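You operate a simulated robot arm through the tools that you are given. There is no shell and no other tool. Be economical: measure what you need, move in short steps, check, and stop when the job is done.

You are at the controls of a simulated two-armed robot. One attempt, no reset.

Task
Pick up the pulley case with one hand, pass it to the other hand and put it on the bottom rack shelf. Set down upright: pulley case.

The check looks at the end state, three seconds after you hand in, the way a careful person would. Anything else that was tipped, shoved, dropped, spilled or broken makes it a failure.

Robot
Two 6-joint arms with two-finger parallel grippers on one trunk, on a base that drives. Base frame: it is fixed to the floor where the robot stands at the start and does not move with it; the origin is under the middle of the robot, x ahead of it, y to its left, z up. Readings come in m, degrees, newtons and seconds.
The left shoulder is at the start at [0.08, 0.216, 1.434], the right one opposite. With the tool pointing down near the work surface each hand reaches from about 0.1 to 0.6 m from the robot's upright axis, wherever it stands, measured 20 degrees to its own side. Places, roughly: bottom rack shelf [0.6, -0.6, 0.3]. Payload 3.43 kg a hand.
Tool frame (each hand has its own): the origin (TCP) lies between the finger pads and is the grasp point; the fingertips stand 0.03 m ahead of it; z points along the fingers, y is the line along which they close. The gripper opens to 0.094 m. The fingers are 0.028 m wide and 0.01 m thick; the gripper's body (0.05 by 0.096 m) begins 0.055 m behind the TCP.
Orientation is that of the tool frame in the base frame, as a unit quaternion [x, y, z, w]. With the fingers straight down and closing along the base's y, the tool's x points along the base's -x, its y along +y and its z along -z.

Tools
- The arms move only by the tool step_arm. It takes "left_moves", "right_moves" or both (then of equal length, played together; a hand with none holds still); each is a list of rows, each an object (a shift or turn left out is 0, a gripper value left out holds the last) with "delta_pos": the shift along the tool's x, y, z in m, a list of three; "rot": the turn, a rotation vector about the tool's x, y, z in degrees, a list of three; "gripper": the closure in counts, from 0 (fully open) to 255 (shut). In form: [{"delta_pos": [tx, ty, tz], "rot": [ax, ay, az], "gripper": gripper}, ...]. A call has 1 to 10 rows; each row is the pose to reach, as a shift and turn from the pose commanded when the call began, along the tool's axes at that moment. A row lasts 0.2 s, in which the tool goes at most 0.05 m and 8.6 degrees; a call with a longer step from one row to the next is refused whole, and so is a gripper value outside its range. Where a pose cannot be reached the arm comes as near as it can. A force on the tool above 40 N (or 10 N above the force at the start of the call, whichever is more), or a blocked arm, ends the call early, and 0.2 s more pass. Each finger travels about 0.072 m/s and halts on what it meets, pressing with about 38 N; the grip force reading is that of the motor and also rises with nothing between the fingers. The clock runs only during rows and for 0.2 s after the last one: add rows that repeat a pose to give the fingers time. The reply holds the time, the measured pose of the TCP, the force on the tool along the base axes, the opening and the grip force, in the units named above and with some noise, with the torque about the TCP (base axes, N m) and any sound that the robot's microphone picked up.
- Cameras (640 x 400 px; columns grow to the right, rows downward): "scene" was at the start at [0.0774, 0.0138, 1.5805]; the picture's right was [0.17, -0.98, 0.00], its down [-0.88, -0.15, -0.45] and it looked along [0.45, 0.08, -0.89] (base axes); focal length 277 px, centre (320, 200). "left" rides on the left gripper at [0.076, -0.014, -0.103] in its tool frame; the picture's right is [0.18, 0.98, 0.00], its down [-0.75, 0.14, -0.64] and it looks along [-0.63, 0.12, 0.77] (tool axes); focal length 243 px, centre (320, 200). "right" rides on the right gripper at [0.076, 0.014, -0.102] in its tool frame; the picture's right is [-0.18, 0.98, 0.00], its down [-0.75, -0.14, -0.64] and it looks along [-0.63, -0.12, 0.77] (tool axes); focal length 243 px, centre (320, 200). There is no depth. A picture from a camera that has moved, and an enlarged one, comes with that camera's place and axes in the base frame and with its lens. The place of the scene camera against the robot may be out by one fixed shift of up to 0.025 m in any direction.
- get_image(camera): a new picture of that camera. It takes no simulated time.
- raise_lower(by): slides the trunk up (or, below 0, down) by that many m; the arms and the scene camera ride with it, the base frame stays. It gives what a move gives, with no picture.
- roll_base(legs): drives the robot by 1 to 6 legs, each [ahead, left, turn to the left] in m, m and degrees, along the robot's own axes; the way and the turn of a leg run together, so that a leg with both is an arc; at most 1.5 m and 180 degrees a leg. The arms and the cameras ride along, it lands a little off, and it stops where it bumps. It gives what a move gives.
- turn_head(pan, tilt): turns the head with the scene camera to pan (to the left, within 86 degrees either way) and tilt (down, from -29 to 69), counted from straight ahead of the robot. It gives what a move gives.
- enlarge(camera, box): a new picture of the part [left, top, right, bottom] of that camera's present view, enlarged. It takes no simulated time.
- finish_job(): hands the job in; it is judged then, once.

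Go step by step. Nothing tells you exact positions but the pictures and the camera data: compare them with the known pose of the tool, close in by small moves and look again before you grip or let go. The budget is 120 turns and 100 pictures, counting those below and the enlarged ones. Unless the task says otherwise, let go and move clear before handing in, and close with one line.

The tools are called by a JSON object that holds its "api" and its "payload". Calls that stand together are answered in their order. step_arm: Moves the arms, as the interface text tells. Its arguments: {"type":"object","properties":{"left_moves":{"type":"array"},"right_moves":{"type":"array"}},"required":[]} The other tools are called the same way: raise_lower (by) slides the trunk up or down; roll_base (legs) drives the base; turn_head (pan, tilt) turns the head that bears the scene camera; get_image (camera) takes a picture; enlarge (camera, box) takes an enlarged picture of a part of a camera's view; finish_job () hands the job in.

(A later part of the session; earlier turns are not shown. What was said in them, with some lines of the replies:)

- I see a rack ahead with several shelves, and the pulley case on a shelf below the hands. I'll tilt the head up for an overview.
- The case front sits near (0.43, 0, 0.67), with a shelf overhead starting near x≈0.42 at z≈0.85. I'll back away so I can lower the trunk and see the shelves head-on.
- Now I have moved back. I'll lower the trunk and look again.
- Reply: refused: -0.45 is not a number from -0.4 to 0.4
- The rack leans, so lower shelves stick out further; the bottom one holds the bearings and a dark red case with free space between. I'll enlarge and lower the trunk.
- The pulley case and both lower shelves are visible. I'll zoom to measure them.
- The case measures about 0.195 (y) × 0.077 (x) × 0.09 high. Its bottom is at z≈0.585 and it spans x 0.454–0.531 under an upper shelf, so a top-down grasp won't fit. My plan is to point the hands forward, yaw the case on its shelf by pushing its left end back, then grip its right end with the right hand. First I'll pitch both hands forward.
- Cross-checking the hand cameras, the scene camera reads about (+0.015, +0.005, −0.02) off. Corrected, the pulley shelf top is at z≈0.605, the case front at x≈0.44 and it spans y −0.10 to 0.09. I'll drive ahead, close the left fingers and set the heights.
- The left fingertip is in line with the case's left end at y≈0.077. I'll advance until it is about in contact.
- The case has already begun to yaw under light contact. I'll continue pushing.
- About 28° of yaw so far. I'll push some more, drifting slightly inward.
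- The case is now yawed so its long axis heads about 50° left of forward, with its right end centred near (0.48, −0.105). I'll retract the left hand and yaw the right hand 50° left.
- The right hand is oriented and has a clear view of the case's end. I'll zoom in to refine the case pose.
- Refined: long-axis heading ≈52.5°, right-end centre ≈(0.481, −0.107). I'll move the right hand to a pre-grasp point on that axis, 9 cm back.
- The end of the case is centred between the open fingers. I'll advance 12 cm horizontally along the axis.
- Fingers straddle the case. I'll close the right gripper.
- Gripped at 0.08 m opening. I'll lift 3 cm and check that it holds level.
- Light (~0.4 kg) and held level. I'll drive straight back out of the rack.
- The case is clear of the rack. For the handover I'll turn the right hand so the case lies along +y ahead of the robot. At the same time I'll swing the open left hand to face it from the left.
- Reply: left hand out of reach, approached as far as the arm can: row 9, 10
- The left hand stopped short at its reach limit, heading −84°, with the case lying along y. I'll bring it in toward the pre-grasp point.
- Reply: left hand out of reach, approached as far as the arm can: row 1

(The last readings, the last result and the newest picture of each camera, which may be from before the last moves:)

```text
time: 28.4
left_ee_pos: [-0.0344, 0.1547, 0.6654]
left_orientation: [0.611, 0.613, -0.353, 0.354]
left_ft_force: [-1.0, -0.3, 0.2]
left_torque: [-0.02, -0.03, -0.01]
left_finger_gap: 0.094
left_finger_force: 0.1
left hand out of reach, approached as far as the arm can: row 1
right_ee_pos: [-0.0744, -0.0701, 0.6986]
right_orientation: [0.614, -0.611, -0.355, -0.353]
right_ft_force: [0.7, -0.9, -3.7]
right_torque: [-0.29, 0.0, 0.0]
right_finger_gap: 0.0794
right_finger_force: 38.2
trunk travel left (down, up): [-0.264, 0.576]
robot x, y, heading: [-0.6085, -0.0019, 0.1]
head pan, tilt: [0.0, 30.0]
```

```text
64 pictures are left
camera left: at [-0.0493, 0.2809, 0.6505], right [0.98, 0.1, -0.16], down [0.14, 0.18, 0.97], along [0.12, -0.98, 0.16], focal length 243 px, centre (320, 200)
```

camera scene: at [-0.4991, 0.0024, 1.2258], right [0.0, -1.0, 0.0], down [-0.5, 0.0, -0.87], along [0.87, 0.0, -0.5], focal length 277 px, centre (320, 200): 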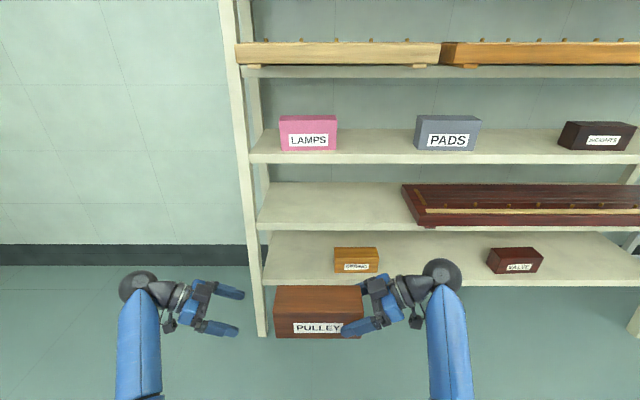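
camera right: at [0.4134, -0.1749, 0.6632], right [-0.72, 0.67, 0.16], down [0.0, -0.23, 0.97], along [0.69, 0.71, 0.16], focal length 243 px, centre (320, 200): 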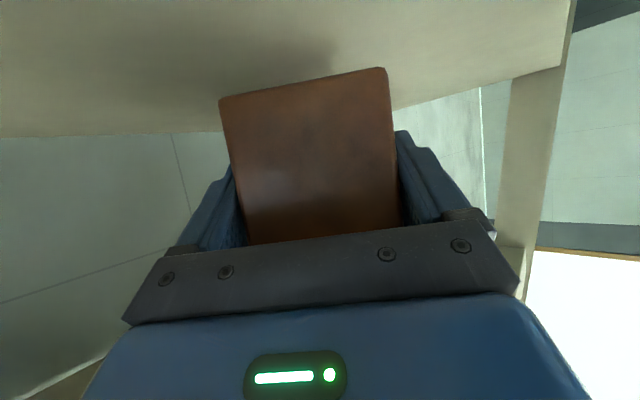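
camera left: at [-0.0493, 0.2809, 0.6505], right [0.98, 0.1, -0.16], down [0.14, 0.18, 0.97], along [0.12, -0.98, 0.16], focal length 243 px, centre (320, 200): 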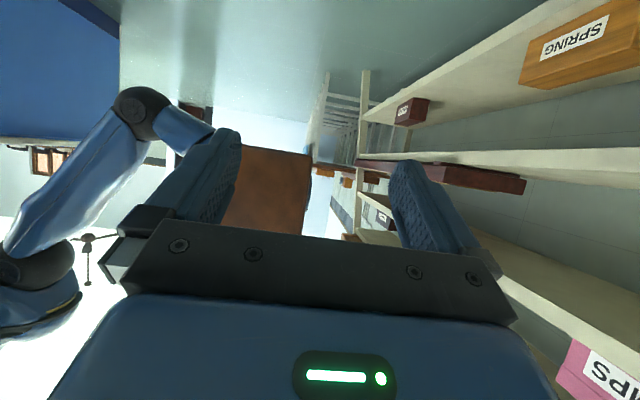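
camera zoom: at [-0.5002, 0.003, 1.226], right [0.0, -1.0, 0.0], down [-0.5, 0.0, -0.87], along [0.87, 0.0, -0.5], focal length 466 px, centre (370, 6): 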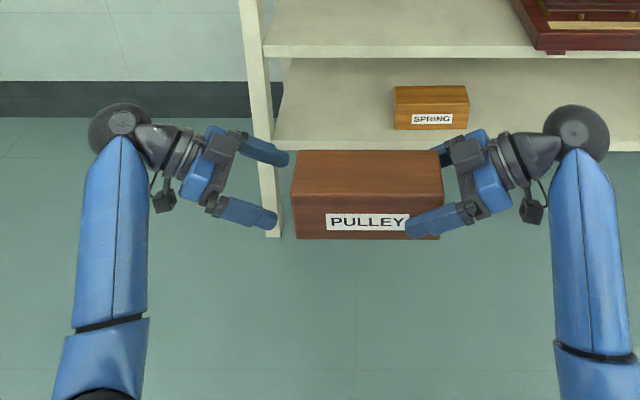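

Left hand faces the case; it needs x −0.04 and z +0.033 to line up. I'll align, then check.

{"api": "step_arm", "payload": {"left_moves": [{"delta_pos": [-0.0143, -0.02, -0.0083]}, {"delta_pos": [-0.0286, -0.04, -0.0165]}, {"delta_pos": [-0.0286, -0.04, -0.0165]}]}}

{"api": "get_image", "payload": {"camera": "left"}}

{"api": "enlarge", "payload": {"camera": "scene", "box": [160, 250, 420, 390]}}

```text
time: 29.2
left_ee_pos: [-0.0582, 0.1306, 0.6832]
left_orientation: [0.61, 0.615, -0.352, 0.356]
left_ft_force: [-1.1, 22.0, -1.8]
left_torque: [0.15, -0.33, -1.11]
left_finger_gap: 0.094
left_finger_force: 0.0
left hand out of reach, approached as far as the arm can: row 1, 2, 3
right_ee_pos: [-0.074, -0.0723, 0.6979]
right_orientation: [0.613, -0.612, -0.354, -0.353]
right_ft_force: [0.8, -22.4, -2.3]
right_torque: [-0.36, 0.23, 0.58]
right_finger_gap: 0.0793
right_finger_force: 37.9
trunk travel left (down, up): [-0.264, 0.576]
robot x, y, heading: [-0.6078, 0.0004, 0.1]
head pan, tilt: [0.0, 30.0]
```

```text
63 pictures are left
camera left: at [-0.075, 0.2573, 0.668], right [0.98, 0.1, -0.16], down [0.14, 0.18, 0.97], along [0.13, -0.98, 0.16], focal length 243 px, centre (320, 200)
```

left: 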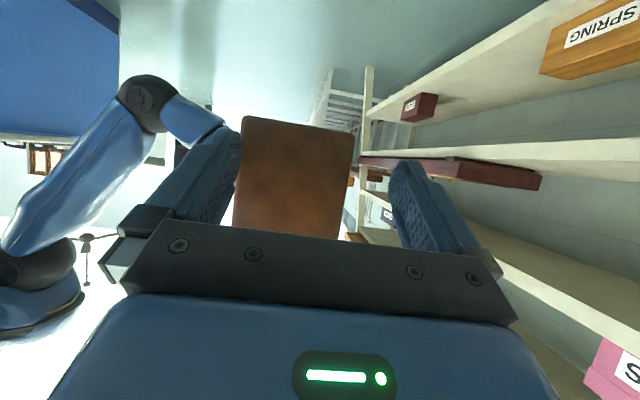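

```text
2.46 times, centred on (290, 320) of scene
camera zoom: at [-0.5, 0.0027, 1.2259], right [0.0, -1.0, 0.0], down [-0.5, 0.0, -0.87], along [0.87, 0.0, -0.5], focal length 681 px, centre (394, -95)
```

zoom: 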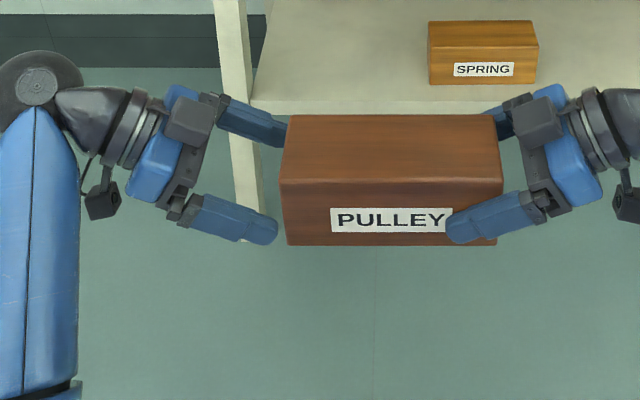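

The left hand hit a reach limit and lightly touched the case end. I'll back it off right away to the earlier reachable spot.

{"api": "step_arm", "payload": {"left_moves": [{"delta_pos": [0.01, 0.008, -0.014]}, {"delta_pos": [0.02, 0.016, -0.024]}, {"delta_pos": [0.028, 0.024, -0.02]}, {"delta_pos": [0.0306, 0.03, -0.017]}]}}

{"api": "get_image", "payload": {"camera": "right"}}

```text
time: 30.2
left_ee_pos: [-0.0314, 0.1591, 0.6657]
left_orientation: [0.61, 0.614, -0.352, 0.356]
left_ft_force: [-0.6, -0.3, -0.4]
left_torque: [-0.02, 0.0, 0.03]
left_finger_gap: 0.0939
left_finger_force: 0.0
left hand out of reach, approached as far as the arm can: row 1, 2, 3
right_ee_pos: [-0.0738, -0.0708, 0.6973]
right_orientation: [0.614, -0.611, -0.354, -0.353]
right_ft_force: [0.0, 0.5, -3.7]
right_torque: [-0.31, 0.02, 0.0]
right_finger_gap: 0.0791
right_finger_force: 38.2
trunk travel left (down, up): [-0.264, 0.576]
robot x, y, heading: [-0.6089, -0.0004, 0.3]
head pan, tilt: [0.0, 30.0]
```

```text
61 pictures are left
camera right: at [-0.0879, -0.1959, 0.6837], right [-0.98, 0.09, 0.16], down [0.14, -0.18, 0.97], along [0.11, 0.98, 0.16], focal length 243 px, centre (320, 200)
```

right: 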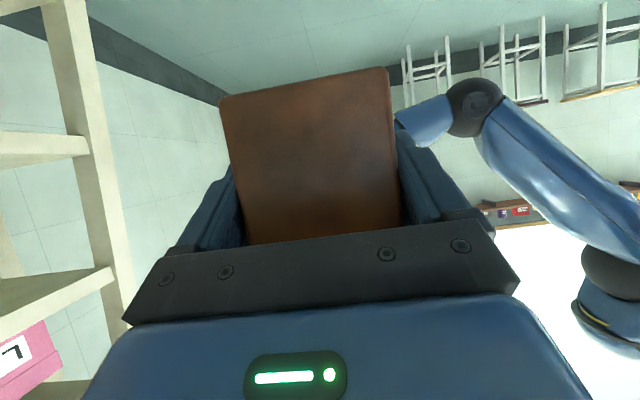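

The case grip is unchanged. I'll move both hands 7 cm (right) and 3 cm (left) further from the robot so they meet where the left can reach.

{"api": "step_arm", "payload": {"right_moves": [{"delta_pos": [0.0112, -0.0233, 0.0026]}, {"delta_pos": [0.0224, -0.0467, 0.0052]}, {"delta_pos": [0.0336, -0.07, 0.0078]}, {"delta_pos": [0.0336, -0.07, 0.0078]}], "left_moves": [{"delta_pos": [0.0008, 0.009, -0.0015]}, {"delta_pos": [0.0016, 0.018, -0.003]}, {"delta_pos": [0.0025, 0.027, -0.0043]}, {"delta_pos": [0.0025, 0.027, -0.0043]}]}}

{"api": "get_image", "payload": {"camera": "left"}}

{"api": "enlarge", "payload": {"camera": "scene", "box": [160, 250, 420, 390]}}

```text
time: 31.2
left_ee_pos: [-0.0025, 0.165, 0.6656]
left_orientation: [0.611, 0.614, -0.353, 0.355]
left_ft_force: [0.0, -0.4, -0.5]
left_torque: [0.0, -0.03, 0.01]
left_finger_gap: 0.0941
left_finger_force: 0.1
right_ee_pos: [-0.005, -0.0817, 0.665]
right_orientation: [0.614, -0.612, -0.353, -0.353]
right_ft_force: [0.3, 0.2, -3.6]
right_torque: [-0.27, -0.01, 0.04]
right_finger_gap: 0.0794
right_finger_force: 37.7
trunk travel left (down, up): [-0.264, 0.576]
robot x, y, heading: [-0.6101, -0.0029, 0.0]
head pan, tilt: [0.0, 30.0]
```

```text
60 pictures are left
camera left: at [-0.019, 0.2897, 0.6518], right [0.98, 0.1, -0.16], down [0.14, 0.18, 0.97], along [0.12, -0.98, 0.16], focal length 243 px, centre (320, 200)
```

left: 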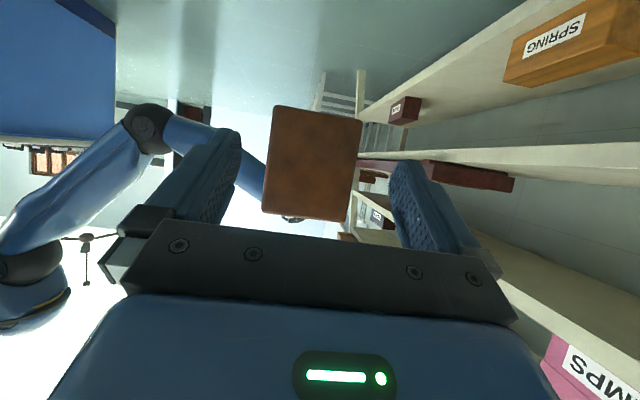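

```text
2.46 times, centred on (290, 320) of scene
camera zoom: at [-0.5005, 0.0027, 1.226], right [0.0, -1.0, 0.0], down [-0.5, 0.0, -0.87], along [0.87, 0.0, -0.5], focal length 681 px, centre (394, -95)
```

zoom: 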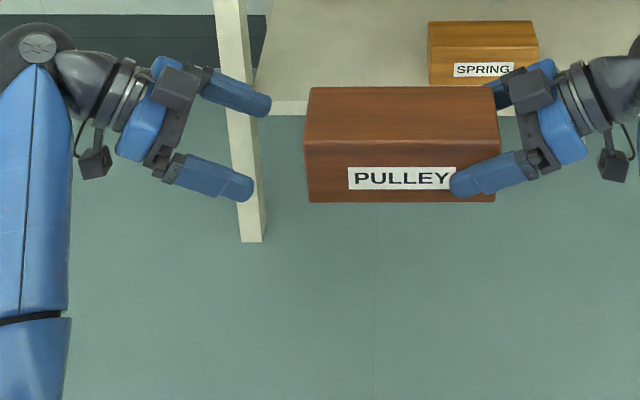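

Aligned: case end centre ≈(−0.004, 0.083). I'll advance the left hand 11 cm onto it.

{"api": "step_arm", "payload": {"left_moves": [{"delta_pos": [-0.014, -0.001, 0.0242]}, {"delta_pos": [-0.0275, -0.001, 0.0476]}, {"delta_pos": [-0.04, -0.0015, 0.0693]}, {"delta_pos": [-0.05, -0.0015, 0.0866]}, {"delta_pos": [-0.0555, -0.0015, 0.0961]}]}}

{"api": "get_image", "payload": {"camera": "left"}}

{"api": "enlarge", "payload": {"camera": "scene", "box": [160, 250, 420, 390]}}

```text
time: 32.4
left_ee_pos: [-0.0047, 0.052, 0.6655]
left_orientation: [0.611, 0.613, -0.353, 0.354]
left_ft_force: [-0.1, 0.5, -0.1]
left_torque: [0.01, -0.03, 0.01]
left_finger_gap: 0.0941
left_finger_force: 0.0
right_ee_pos: [-0.0041, -0.081, 0.6646]
right_orientation: [0.613, -0.612, -0.354, -0.353]
right_ft_force: [-1.3, 0.8, -3.6]
right_torque: [-0.31, 0.04, -0.02]
right_finger_gap: 0.0792
right_finger_force: 38.2
trunk travel left (down, up): [-0.264, 0.576]
robot x, y, heading: [-0.6082, 0.0001, 0.1]
head pan, tilt: [0.0, 30.0]
```

```text
58 pictures are left
camera left: at [-0.0206, 0.1781, 0.6508], right [0.98, 0.1, -0.16], down [0.14, 0.18, 0.97], along [0.12, -0.98, 0.16], focal length 243 px, centre (320, 200)
```

left: 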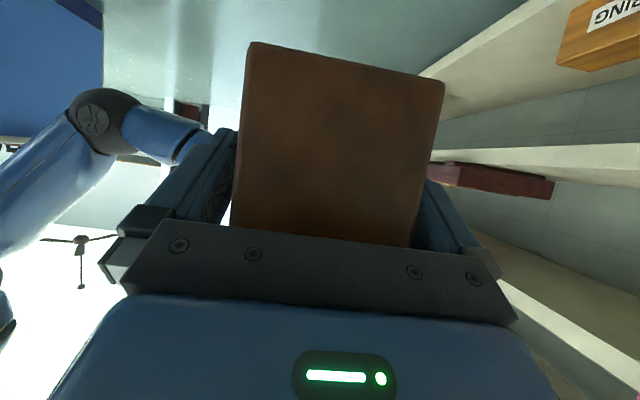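

```text
2.46 times, centred on (290, 320) of scene
camera zoom: at [-0.5, 0.0025, 1.226], right [0.0, -1.0, 0.0], down [-0.5, 0.0, -0.87], along [0.87, 0.0, -0.5], focal length 681 px, centre (394, -95)
```

zoom: 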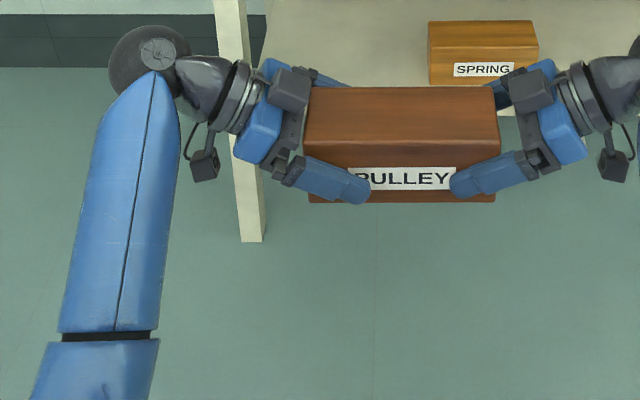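

Well placed. Closing the left gripper while the right still holds.

{"api": "step_arm", "payload": {"left_moves": [{"gripper": 255}, {"gripper": 255}, {"gripper": 255}, {"gripper": 255}]}}

```text
time: 33.4
left_ee_pos: [-0.0053, 0.0514, 0.6645]
left_orientation: [0.611, 0.614, -0.353, 0.354]
left_ft_force: [6.0, -1.7, -0.2]
left_torque: [0.02, 0.12, -0.02]
left_finger_gap: 0.0792
left_finger_force: 37.6
right_ee_pos: [-0.0043, -0.0803, 0.664]
right_orientation: [0.614, -0.611, -0.355, -0.353]
right_ft_force: [-5.1, 2.4, -2.3]
right_torque: [-0.19, -0.15, 0.78]
right_finger_gap: 0.079
right_finger_force: 37.7
trunk travel left (down, up): [-0.264, 0.576]
robot x, y, heading: [-0.6056, -0.0023, 0.2]
head pan, tilt: [0.0, 30.0]
```

Both hands grip at 0.079 m. I'll open the right and retreat it along its axis away from the case.

{"api": "step_arm", "payload": {"right_moves": [{"gripper": 0}, {"gripper": 0}, {"gripper": 0}, {"delta_pos": [0.01, 0, -0.0173]}, {"delta_pos": [0.025, 0, -0.0433]}, {"delta_pos": [0.04, 0, -0.0693]}, {"delta_pos": [0.05, 0, -0.0866]}]}}

{"api": "get_image", "payload": {"camera": "scene"}}

```text
time: 35.0
left_ee_pos: [-0.0059, 0.0521, 0.6648]
left_orientation: [0.611, 0.613, -0.353, 0.354]
left_ft_force: [0.3, 0.5, 0.4]
left_torque: [0.17, 0.0, -0.02]
left_finger_gap: 0.079
left_finger_force: 38.2
right_ee_pos: [-0.0045, -0.1812, 0.6625]
right_orientation: [0.612, -0.611, -0.353, -0.356]
right_ft_force: [0.1, 0.0, 0.6]
right_torque: [-0.03, 0.02, 0.0]
right_finger_gap: 0.0939
right_finger_force: 0.2
trunk travel left (down, up): [-0.264, 0.576]
robot x, y, heading: [-0.6053, -0.0024, 0.5]
head pan, tilt: [0.0, 30.0]
```

```text
56 pictures are left
camera scene: at [-0.5, 0.0024, 1.2259], right [0.0, -1.0, 0.0], down [-0.5, 0.0, -0.87], along [0.87, 0.0, -0.5], focal length 277 px, centre (320, 200)
```

scene: 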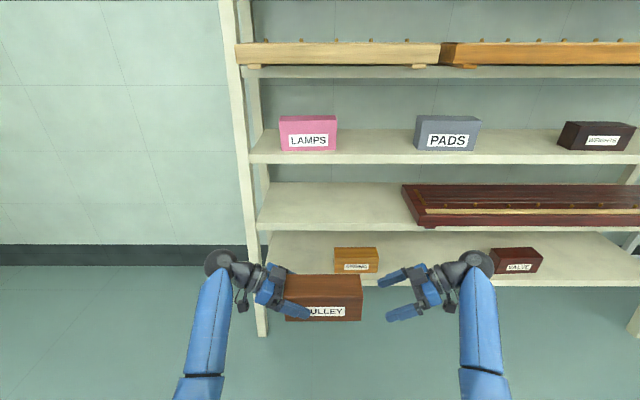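

The left hand now holds the case alone. I'll swing the left hand back to face forward with the case ahead, and fold the right hand back out of the way.

{"api": "step_arm", "payload": {"left_moves": [{"rot": [-7.36, 0, -4.25]}, {"rot": [-14.72, 0, -8.5]}, {"rot": [-22.08, 0, -12.75]}, {"rot": [-29.44, 0, -17]}, {"rot": [-36.8, 0, -21.25]}, {"rot": [-44.17, 0, -25.5]}, {"rot": [-51.53, 0, -29.75]}, {"rot": [-58.9, 0, -34]}, {"rot": [-66.25, 0, -38.25]}, {"rot": [-73.6, 0, -42.5]}], "right_moves": [{"delta_pos": [0.0025, 0.01, -0.0043], "rot": [7.36, 0, 4.25]}, {"delta_pos": [0.005, 0.02, -0.0087], "rot": [14.72, 0, 8.5]}, {"delta_pos": [0.0075, 0.03, -0.013], "rot": [22.08, 0, 12.75]}, {"delta_pos": [0.01, 0.04, -0.0173], "rot": [29.44, 0, 17]}, {"delta_pos": [0.0125, 0.05, -0.0217], "rot": [36.8, 0, 21.25]}, {"delta_pos": [0.015, 0.06, -0.026], "rot": [44.17, 0, 25.5]}, {"delta_pos": [0.0175, 0.07, -0.0303], "rot": [51.53, 0, 29.75]}, {"delta_pos": [0.02, 0.08, -0.0347], "rot": [58.9, 0, 34]}, {"delta_pos": [0.0225, 0.09, -0.039], "rot": [66.25, 0, 38.25]}, {"delta_pos": [0.025, 0.1, -0.0433], "rot": [73.6, 0, 42.5]}]}}

{"api": "get_image", "payload": {"camera": "scene"}}

{"api": "get_image", "payload": {"camera": "left"}}

```text
time: 37.2
left_ee_pos: [-0.0053, 0.052, 0.6664]
left_orientation: [0.035, 0.865, -0.021, 0.5]
left_ft_force: [-0.2, -0.2, -0.1]
left_torque: [0.05, 0.24, 0.0]
left_finger_gap: 0.0792
left_finger_force: 38.0
right_ee_pos: [-0.1055, -0.2317, 0.6646]
right_orientation: [-0.039, 0.865, 0.024, 0.5]
right_ft_force: [0.4, -0.2, 0.5]
right_torque: [0.0, -0.03, -0.01]
right_finger_gap: 0.0938
right_finger_force: 0.0
trunk travel left (down, up): [-0.264, 0.576]
robot x, y, heading: [-0.6033, 0.0012, 0.3]
head pan, tilt: [0.0, 30.0]
```

```text
55 pictures are left
camera scene: at [-0.5004, 0.0025, 1.226], right [0.0, -1.0, 0.0], down [-0.5, 0.0, -0.87], along [0.87, 0.0, -0.5], focal length 277 px, centre (320, 200)
```

scene: 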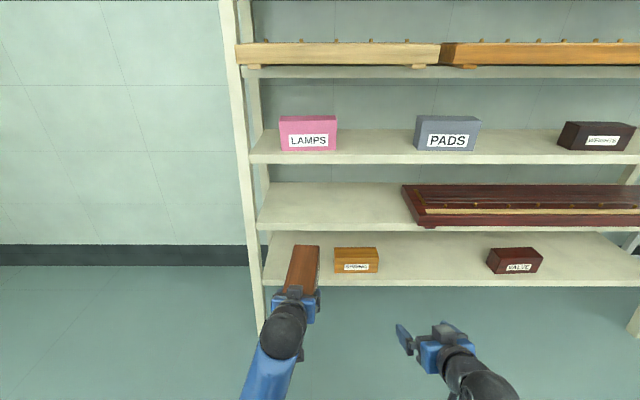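

```text
54 pictures are left
camera left: at [-0.1334, 0.0479, 0.6517], right [-0.01, 0.99, -0.16], down [-0.17, 0.16, 0.97], along [0.99, 0.04, 0.16], focal length 243 px, centre (320, 200)
```

left: 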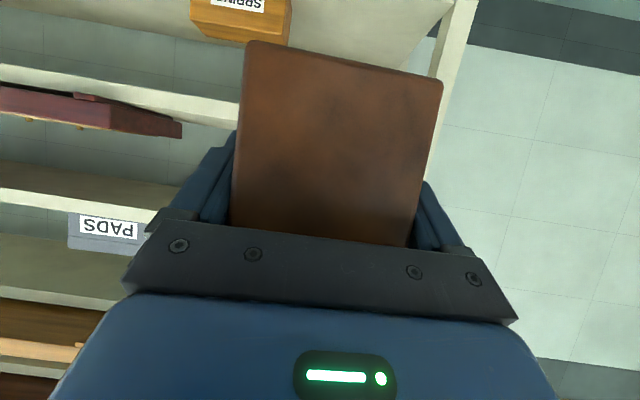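

The case is level in the left hand. Next I'll look at the bottom shelf's free stretch between SPRING and VALVE.

{"api": "turn_head", "payload": {"pan": -25, "tilt": 35}}

{"api": "get_image", "payload": {"camera": "scene"}}

{"api": "enlarge", "payload": {"camera": "scene", "box": [140, 140, 400, 302]}}

```text
time: 38.1
left_ee_pos: [-0.0043, 0.0535, 0.6663]
left_orientation: [0.037, 0.865, -0.021, 0.5]
left_ft_force: [0.1, 0.3, 0.9]
left_torque: [0.01, 0.24, 0.04]
left_finger_gap: 0.0793
left_finger_force: 38.0
right_ee_pos: [-0.1046, -0.2299, 0.6644]
right_orientation: [-0.04, 0.865, 0.024, 0.5]
right_ft_force: [-0.2, 0.5, 0.1]
right_torque: [-0.01, 0.02, -0.01]
right_finger_gap: 0.0941
right_finger_force: 0.1
trunk travel left (down, up): [-0.264, 0.576]
robot x, y, heading: [-0.6069, 0.0013, 0.3]
head pan, tilt: [-25.0, 35.0]
```

```text
53 pictures are left
camera scene: at [-0.5106, -0.0346, 1.2182], right [-0.42, -0.91, 0.0], down [-0.52, 0.24, -0.82], along [0.74, -0.34, -0.57], focal length 277 px, centre (320, 200)
```

scene: 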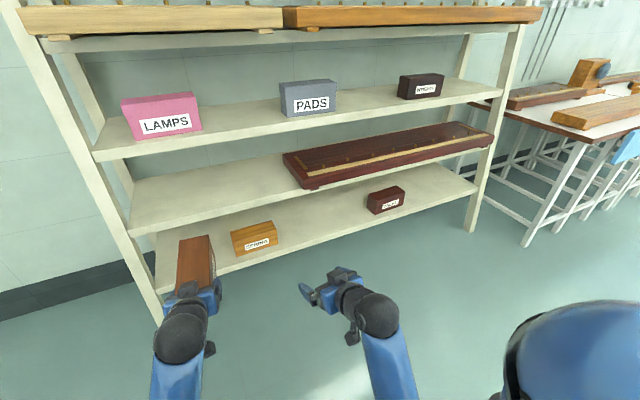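

```text
2.46 times, centred on (270, 221) of scene
camera zoom: at [-0.5106, -0.0346, 1.2182], right [-0.42, -0.91, 0.0], down [-0.52, 0.24, -0.82], along [0.74, -0.34, -0.57], focal length 681 px, centre (443, 148)
```

zoom: 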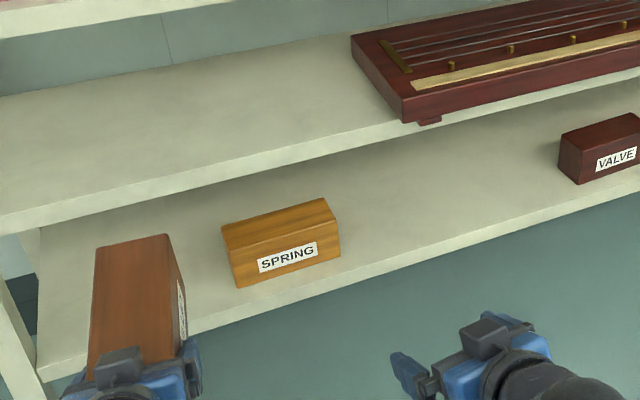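

The floor is clear. The bottom shelf is open between SPRING's right end (y≈−0.25) and VALVE's left end (y≈−0.77), so I aim for y≈−0.5. I'll drive sideways and lower the trunk.

{"api": "roll_base", "payload": {"legs": [[0, -0.55, 0]]}}

{"api": "raise_lower", "payload": {"by": -0.2}}

{"api": "turn_head", "payload": {"pan": 10, "tilt": 30}}

{"api": "get_image", "payload": {"camera": "scene"}}

{"api": "get_image", "payload": {"camera": "right"}}

```text
time: 41.3
left_ee_pos: [-0.0053, -0.4992, 0.6667]
left_orientation: [0.039, 0.865, -0.023, 0.5]
left_ft_force: [1.0, 0.4, 1.0]
left_torque: [0.0, 0.25, 0.0]
left_finger_gap: 0.0792
left_finger_force: 37.8
right_ee_pos: [-0.106, -0.7815, 0.6642]
right_orientation: [-0.037, 0.865, 0.021, 0.499]
right_ft_force: [-0.5, 0.9, -0.2]
right_torque: [-0.01, -0.01, 0.01]
right_finger_gap: 0.0939
right_finger_force: 0.1
trunk travel left (down, up): [-0.264, 0.576]
robot x, y, heading: [-0.6077, -0.5517, -0.2]
head pan, tilt: [-25.0, 35.0]
```

```text
time: 43.5
left_ee_pos: [-0.0045, -0.4981, 0.4661]
left_orientation: [0.039, 0.865, -0.022, 0.499]
left_ft_force: [-1.1, -1.0, -1.0]
left_torque: [0.02, 0.23, -0.01]
left_finger_gap: 0.0793
left_finger_force: 38.4
right_ee_pos: [-0.1056, -0.78, 0.463]
right_orientation: [-0.037, 0.865, 0.021, 0.5]
right_ft_force: [-1.0, -0.7, 0.6]
right_torque: [-0.02, 0.01, -0.01]
right_finger_gap: 0.094
right_finger_force: 0.1
trunk travel left (down, up): [-0.064, 0.776]
robot x, y, heading: [-0.6068, -0.5468, -0.2]
head pan, tilt: [-25.0, 35.0]
```

```text
time: 44.5
left_ee_pos: [-0.0052, -0.4984, 0.4673]
left_orientation: [0.038, 0.866, -0.022, 0.498]
left_ft_force: [1.2, 0.1, -0.2]
left_torque: [0.04, 0.23, -0.01]
left_finger_gap: 0.0791
left_finger_force: 38.3
right_ee_pos: [-0.1069, -0.7811, 0.4641]
right_orientation: [-0.035, 0.865, 0.02, 0.499]
right_ft_force: [1.0, -0.1, -0.2]
right_torque: [0.0, -0.01, 0.03]
right_finger_gap: 0.0941
right_finger_force: 0.0
trunk travel left (down, up): [-0.064, 0.776]
robot x, y, heading: [-0.6036, -0.5478, -0.2]
head pan, tilt: [10.0, 30.0]
```

```text
51 pictures are left
camera scene: at [-0.5015, -0.5297, 1.026], right [0.17, -0.99, 0.0], down [-0.49, -0.09, -0.87], along [0.85, 0.15, -0.5], focal length 277 px, centre (320, 200)
```

scene: 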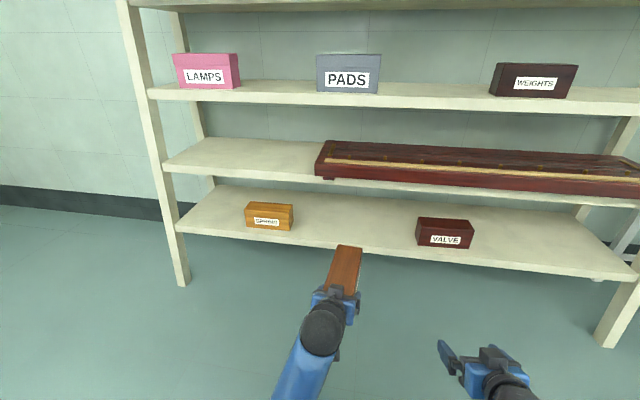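

```text
50 pictures are left
camera right: at [-0.2334, -0.7765, 0.4497], right [0.01, 0.99, 0.16], down [-0.17, -0.16, 0.97], along [0.99, -0.03, 0.16], focal length 243 px, centre (320, 200)
```

right: 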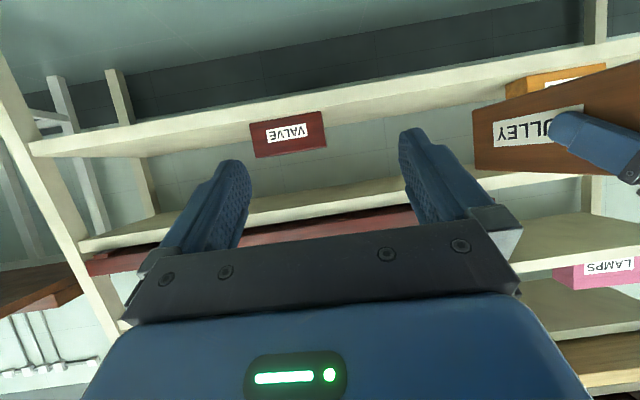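

The bottom shelf top is at z≈0.335 with its front edge at x≈0.36. I'll lower the left hand about 5 cm, straighten its heading, and draw the right hand back 12 cm.

{"api": "step_arm", "payload": {"left_moves": [{"delta_pos": [0.0144, 0, 0.0083], "rot": [-1.4, 0, -0.8]}, {"delta_pos": [0.0289, 0, 0.0167], "rot": [-2.9, 0, -1.7]}, {"delta_pos": [0.0433, 0, 0.025], "rot": [-4.33, 0, -2.5]}], "right_moves": [{"delta_pos": [0.02, 0, -0.0346]}, {"delta_pos": [0.04, 0, -0.0693]}, {"delta_pos": [0.06, 0, -0.104]}]}}

{"api": "get_image", "payload": {"camera": "right"}}

```text
time: 45.3
left_ee_pos: [-0.0064, -0.4967, 0.4155]
left_orientation: [0.001, 0.867, -0.001, 0.499]
left_ft_force: [-0.7, -0.1, 0.1]
left_torque: [-0.03, 0.2, 0.01]
left_finger_gap: 0.0795
left_finger_force: 38.2
right_ee_pos: [-0.1919, -0.8022, 0.4186]
right_orientation: [-0.037, 0.865, 0.021, 0.5]
right_ft_force: [-0.1, 1.1, -0.5]
right_torque: [0.0, -0.03, -0.02]
right_finger_gap: 0.0936
right_finger_force: 0.1
right hand out of reach, approached as far as the arm can: row 1, 2, 3
trunk travel left (down, up): [-0.064, 0.776]
robot x, y, heading: [-0.6042, -0.5478, -0.1]
head pan, tilt: [10.0, 30.0]
```

```text
49 pictures are left
camera right: at [-0.3193, -0.7978, 0.4044], right [0.01, 0.99, 0.16], down [-0.17, -0.16, 0.97], along [0.99, -0.03, 0.16], focal length 243 px, centre (320, 200)
```

right: 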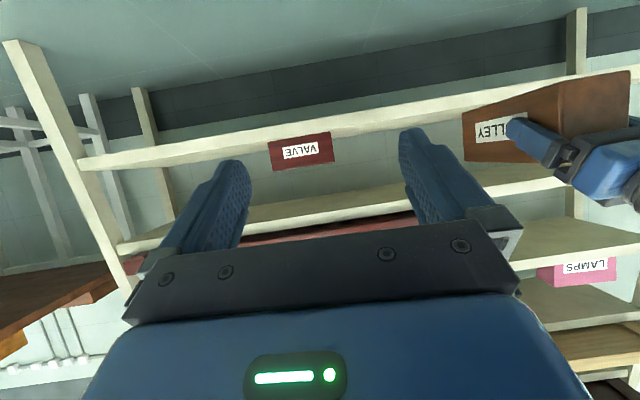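

The case bottom is about z≈0.365, clear of the shelf at 0.335. I'll drive ahead 0.40 m.

{"api": "roll_base", "payload": {"legs": [[0.3, 0, 0]]}}

{"api": "get_image", "payload": {"camera": "right"}}

{"api": "get_image", "payload": {"camera": "scene"}}

{"api": "get_image", "payload": {"camera": "left"}}

```text
time: 47.3
left_ee_pos: [0.2923, -0.5004, 0.4145]
left_orientation: [0.002, 0.866, -0.001, 0.499]
left_ft_force: [-0.1, -1.3, -0.2]
left_torque: [-0.03, 0.25, 0.04]
left_finger_gap: 0.0795
left_finger_force: 38.1
right_ee_pos: [0.107, -0.8042, 0.4176]
right_orientation: [-0.037, 0.866, 0.022, 0.499]
right_ft_force: [-0.7, 0.4, 0.0]
right_torque: [0.0, 0.0, 0.0]
right_finger_gap: 0.0938
right_finger_force: 0.1
trunk travel left (down, up): [-0.064, 0.776]
robot x, y, heading: [-0.3075, -0.5524, -0.3]
head pan, tilt: [10.0, 30.0]
```

```text
48 pictures are left
camera right: at [-0.0208, -0.7997, 0.4042], right [0.01, 0.99, 0.16], down [-0.17, -0.16, 0.97], along [0.99, -0.04, 0.16], focal length 243 px, centre (320, 200)
```

right: 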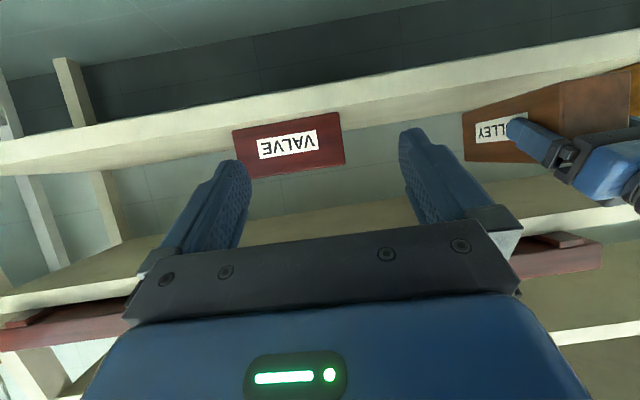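

```text
47 pictures are left
camera scene: at [-0.2025, -0.5312, 1.0259], right [0.17, -0.99, 0.0], down [-0.49, -0.08, -0.87], along [0.85, 0.15, -0.5], focal length 277 px, centre (320, 200)
```

scene: 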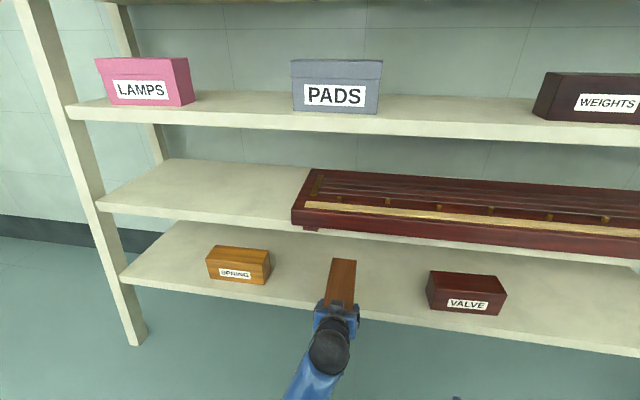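

```text
46 pictures are left
camera left: at [0.1658, -0.514, 0.4009], right [-0.09, 0.98, -0.16], down [-0.18, 0.14, 0.97], along [0.98, 0.11, 0.16], focal length 243 px, centre (320, 200)
```

left: 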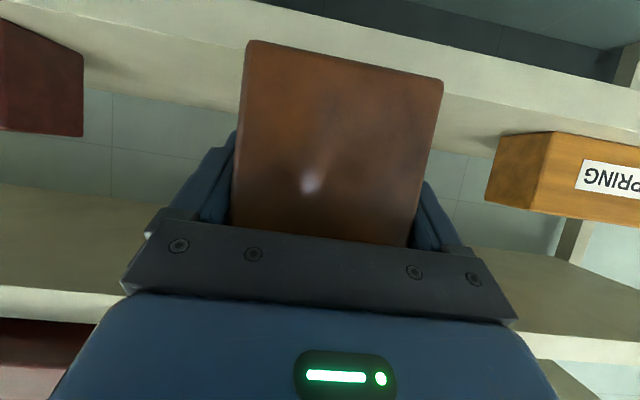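

Clear over the shelf, about 3 cm above it (SPRING's corner gives shelf z≈0.331). Going ahead another 0.14 m.

{"api": "roll_base", "payload": {"legs": [[0.145, 0, 0]]}}

{"api": "get_image", "payload": {"camera": "right"}}

{"api": "get_image", "payload": {"camera": "left"}}

{"api": "get_image", "payload": {"camera": "scene"}}

```text
time: 48.7
left_ee_pos: [0.4392, -0.501, 0.4147]
left_orientation: [0.003, 0.867, -0.002, 0.499]
left_ft_force: [0.4, 0.2, -0.4]
left_torque: [-0.03, 0.24, -0.02]
left_finger_gap: 0.0792
left_finger_force: 37.8
right_ee_pos: [0.2514, -0.8056, 0.4185]
right_orientation: [-0.035, 0.866, 0.021, 0.499]
right_ft_force: [-0.9, 0.6, -0.5]
right_torque: [0.05, -0.01, 0.02]
right_finger_gap: 0.094
right_finger_force: 0.1
trunk travel left (down, up): [-0.064, 0.776]
robot x, y, heading: [-0.1607, -0.5485, -0.3]
head pan, tilt: [10.0, 30.0]
```

```text
45 pictures are left
camera right: at [0.1241, -0.8013, 0.4041], right [0.01, 0.99, 0.16], down [-0.17, -0.16, 0.97], along [0.99, -0.04, 0.16], focal length 243 px, centre (320, 200)
```

right: 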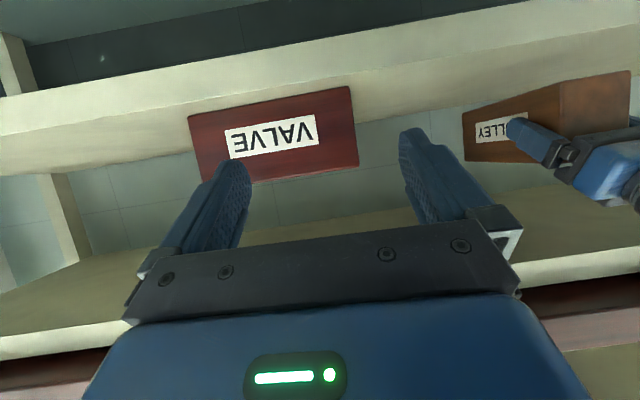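

```text
44 pictures are left
camera left: at [0.3113, -0.516, 0.4007], right [-0.09, 0.98, -0.16], down [-0.18, 0.14, 0.97], along [0.98, 0.11, 0.16], focal length 243 px, centre (320, 200)
```

left: 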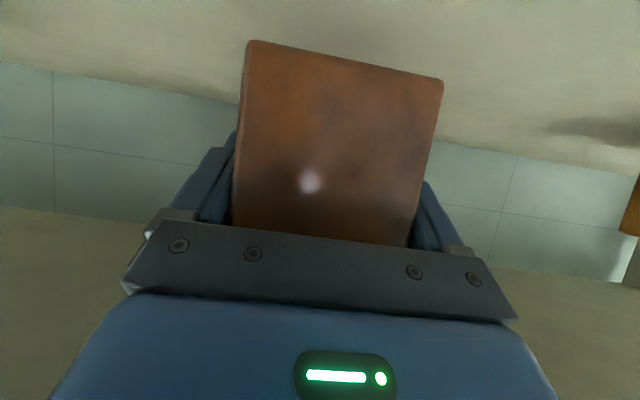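

```text
43 pictures are left
camera scene: at [-0.0569, -0.5324, 1.0259], right [0.17, -0.99, 0.0], down [-0.49, -0.08, -0.87], along [0.85, 0.14, -0.5], focal length 277 px, centre (320, 200)
```

scene: 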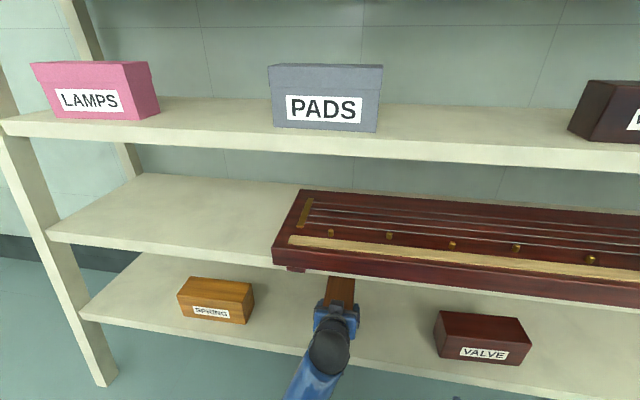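

The case is over the shelf with its near end at x≈0.406. I'll lower gently in small steps.

{"api": "step_arm", "payload": {"left_moves": [{"delta_pos": [0.0087, 0, 0.005]}, {"delta_pos": [0.0173, 0, 0.01]}, {"delta_pos": [0.0217, 0, 0.0125]}, {"delta_pos": [0.0242, 0, 0.014]}, {"delta_pos": [0.0242, 0, 0.014]}]}}

{"api": "enlarge", "payload": {"camera": "right", "box": [400, 20, 640, 170]}}

```text
time: 49.9
left_ee_pos: [0.4382, -0.5017, 0.3873]
left_orientation: [0.003, 0.866, -0.002, 0.499]
left_ft_force: [-0.3, 0.2, -0.6]
left_torque: [0.0, 0.23, 0.01]
left_finger_gap: 0.079
left_finger_force: 38.2
right_ee_pos: [0.2528, -0.8061, 0.4182]
right_orientation: [-0.034, 0.865, 0.02, 0.5]
right_ft_force: [-1.1, -0.2, -0.4]
right_torque: [0.0, 0.02, 0.01]
right_finger_gap: 0.0941
right_finger_force: 0.0
trunk travel left (down, up): [-0.064, 0.776]
robot x, y, heading: [-0.165, -0.5513, -0.3]
head pan, tilt: [10.0, 30.0]
```

```text
2.67 times, centred on (520, 95) of right
camera zoom: at [0.124, -0.8013, 0.4043], right [0.01, 0.99, 0.16], down [-0.17, -0.16, 0.97], along [0.99, -0.04, 0.16], focal length 647 px, centre (-213, 480)
```

zoom: 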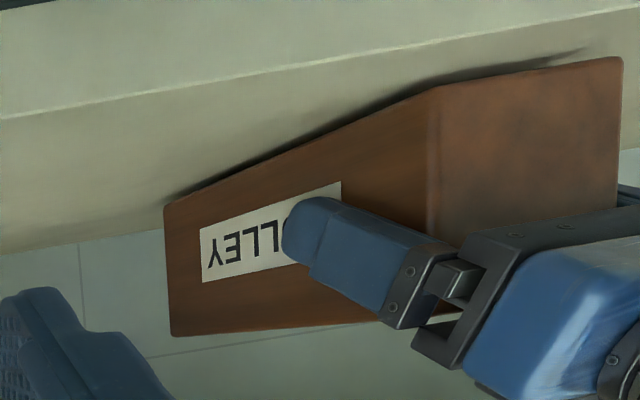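

Almost touching, with the shadow close under the case and the case level. I'll lower a few millimetres at a time.

{"api": "step_arm", "payload": {"left_moves": [{"delta_pos": [0.0026, 0, 0.0015]}, {"delta_pos": [0.0052, 0, 0.003]}, {"delta_pos": [0.0069, 0, 0.004]}, {"delta_pos": [0.0069, 0, 0.004]}]}}

{"api": "enlarge", "payload": {"camera": "right", "box": [400, 20, 640, 170]}}

```text
time: 50.9
left_ee_pos: [0.4381, -0.5018, 0.382]
left_orientation: [0.003, 0.865, -0.002, 0.501]
left_ft_force: [0.3, 3.2, 8.3]
left_torque: [0.33, 0.69, -0.1]
left_finger_gap: 0.0793
left_finger_force: 37.6
right_ee_pos: [0.251, -0.8062, 0.4192]
right_orientation: [-0.034, 0.865, 0.019, 0.5]
right_ft_force: [-0.4, -1.6, -0.6]
right_torque: [0.0, 0.0, 0.0]
right_finger_gap: 0.0941
right_finger_force: 0.2
trunk travel left (down, up): [-0.064, 0.776]
robot x, y, heading: [-0.1613, -0.5496, -0.2]
head pan, tilt: [10.0, 30.0]
```

```text
2.67 times, centred on (520, 95) of right
camera zoom: at [0.1236, -0.8011, 0.4049], right [0.01, 0.99, 0.16], down [-0.17, -0.16, 0.97], along [0.99, -0.04, 0.16], focal length 647 px, centre (-213, 480)
```

zoom: 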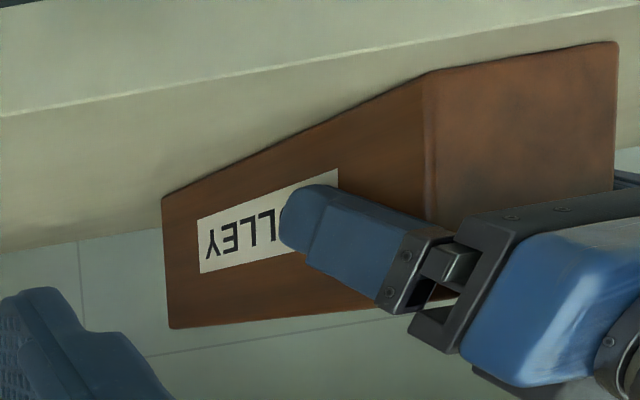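

The case rests on the shelf (8 N upward). I'll open the left hand and withdraw straight back.

{"api": "step_arm", "payload": {"left_moves": [{"gripper": 0}, {"gripper": 0}, {"gripper": 0}]}}

{"api": "get_image", "payload": {"camera": "left"}}

```text
time: 51.7
left_ee_pos: [0.4376, -0.5024, 0.3808]
left_orientation: [0.003, 0.867, -0.002, 0.499]
left_ft_force: [-0.6, 0.1, 1.0]
left_torque: [0.04, 0.0, -0.02]
left_finger_gap: 0.0938
left_finger_force: 0.1
right_ee_pos: [0.2516, -0.8071, 0.419]
right_orientation: [-0.036, 0.865, 0.022, 0.501]
right_ft_force: [0.6, 0.1, -0.5]
right_torque: [0.02, -0.02, 0.01]
right_finger_gap: 0.0939
right_finger_force: 0.0
trunk travel left (down, up): [-0.064, 0.776]
robot x, y, heading: [-0.1636, -0.5485, -0.1]
head pan, tilt: [10.0, 30.0]
```

```text
40 pictures are left
camera left: at [0.3109, -0.5163, 0.3655], right [-0.09, 0.98, -0.16], down [-0.18, 0.14, 0.97], along [0.98, 0.11, 0.16], focal length 243 px, centre (320, 200)
```

left: 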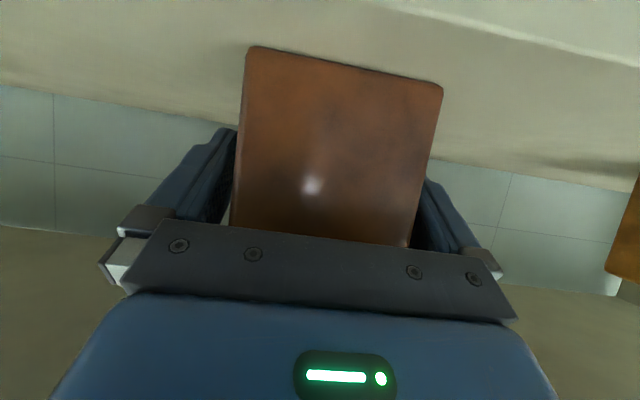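

The hand is open, with less room on the right finger side. I'll recentre 3 mm and back out.

{"api": "step_arm", "payload": {"left_moves": [{"delta_pos": [0, 0.004, 0]}, {"delta_pos": [0.01, 0.004, -0.0173]}, {"delta_pos": [0.02, 0.004, -0.0346]}, {"delta_pos": [0.035, 0.004, -0.0606]}, {"delta_pos": [0.05, 0.004, -0.0866]}]}}

{"api": "get_image", "payload": {"camera": "left"}}

```text
time: 52.9
left_ee_pos: [0.3373, -0.4977, 0.3795]
left_orientation: [0.003, 0.866, -0.002, 0.5]
left_ft_force: [-0.3, -0.7, -0.5]
left_torque: [0.0, -0.03, 0.03]
left_finger_gap: 0.094
left_finger_force: 0.1
right_ee_pos: [0.2508, -0.8063, 0.4195]
right_orientation: [-0.035, 0.865, 0.02, 0.5]
right_ft_force: [-0.4, 0.7, -0.8]
right_torque: [0.01, 0.0, 0.0]
right_finger_gap: 0.094
right_finger_force: 0.0
trunk travel left (down, up): [-0.064, 0.776]
robot x, y, heading: [-0.1624, -0.5495, -0.7]
head pan, tilt: [10.0, 30.0]
```

```text
39 pictures are left
camera left: at [0.2095, -0.5118, 0.3654], right [-0.08, 0.98, -0.16], down [-0.18, 0.14, 0.97], along [0.98, 0.11, 0.16], focal length 243 px, centre (320, 200)
```

left: 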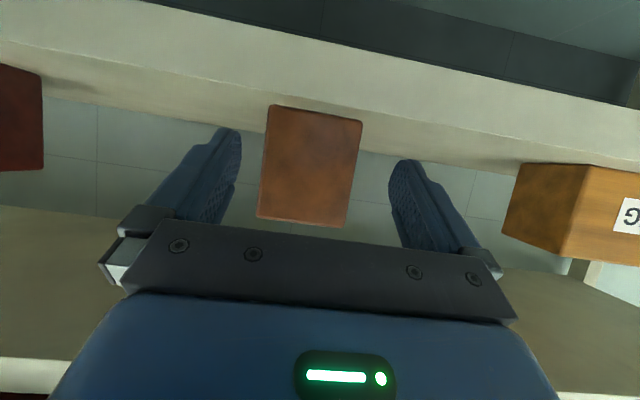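

Released cleanly, and the case stands upright on the shelf. I'll drive back and take a final look.

{"api": "roll_base", "payload": {"legs": [[-0.35, 0, 0]]}}

{"api": "get_image", "payload": {"camera": "scene"}}

```text
time: 55.1
left_ee_pos: [-0.0124, -0.4978, 0.3801]
left_orientation: [0.007, 0.866, -0.005, 0.5]
left_ft_force: [1.0, -0.1, 0.1]
left_torque: [0.0, 0.02, -0.02]
left_finger_gap: 0.0941
left_finger_force: 0.0
right_ee_pos: [-0.1005, -0.8048, 0.4188]
right_orientation: [-0.032, 0.865, 0.018, 0.501]
right_ft_force: [-0.1, -0.4, 0.8]
right_torque: [0.0, -0.02, -0.02]
right_finger_gap: 0.0939
right_finger_force: 0.1
trunk travel left (down, up): [-0.064, 0.776]
robot x, y, heading: [-0.5105, -0.5479, -0.6]
head pan, tilt: [10.0, 30.0]
```

```text
38 pictures are left
camera scene: at [-0.4084, -0.5294, 1.0261], right [0.16, -0.99, 0.0], down [-0.49, -0.08, -0.87], along [0.85, 0.14, -0.5], focal length 277 px, centre (320, 200)
```

scene: 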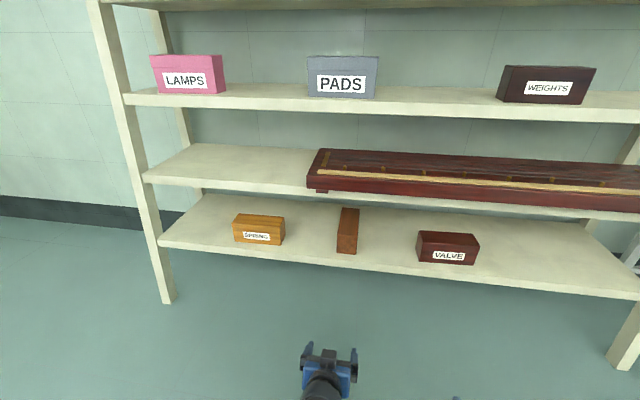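

The pulley case stands upright on the bottom shelf between SPRING and VALVE. Nothing else has moved and both hands are clear, so I'll hand in.

{"api": "finish_job", "payload": {}}

```text
The job is handed in.
```

The right hand picked up the pulley case and passed it to the left, which set it upright on the bottom rack shelf. Nothing else moved, and the job is handed in.
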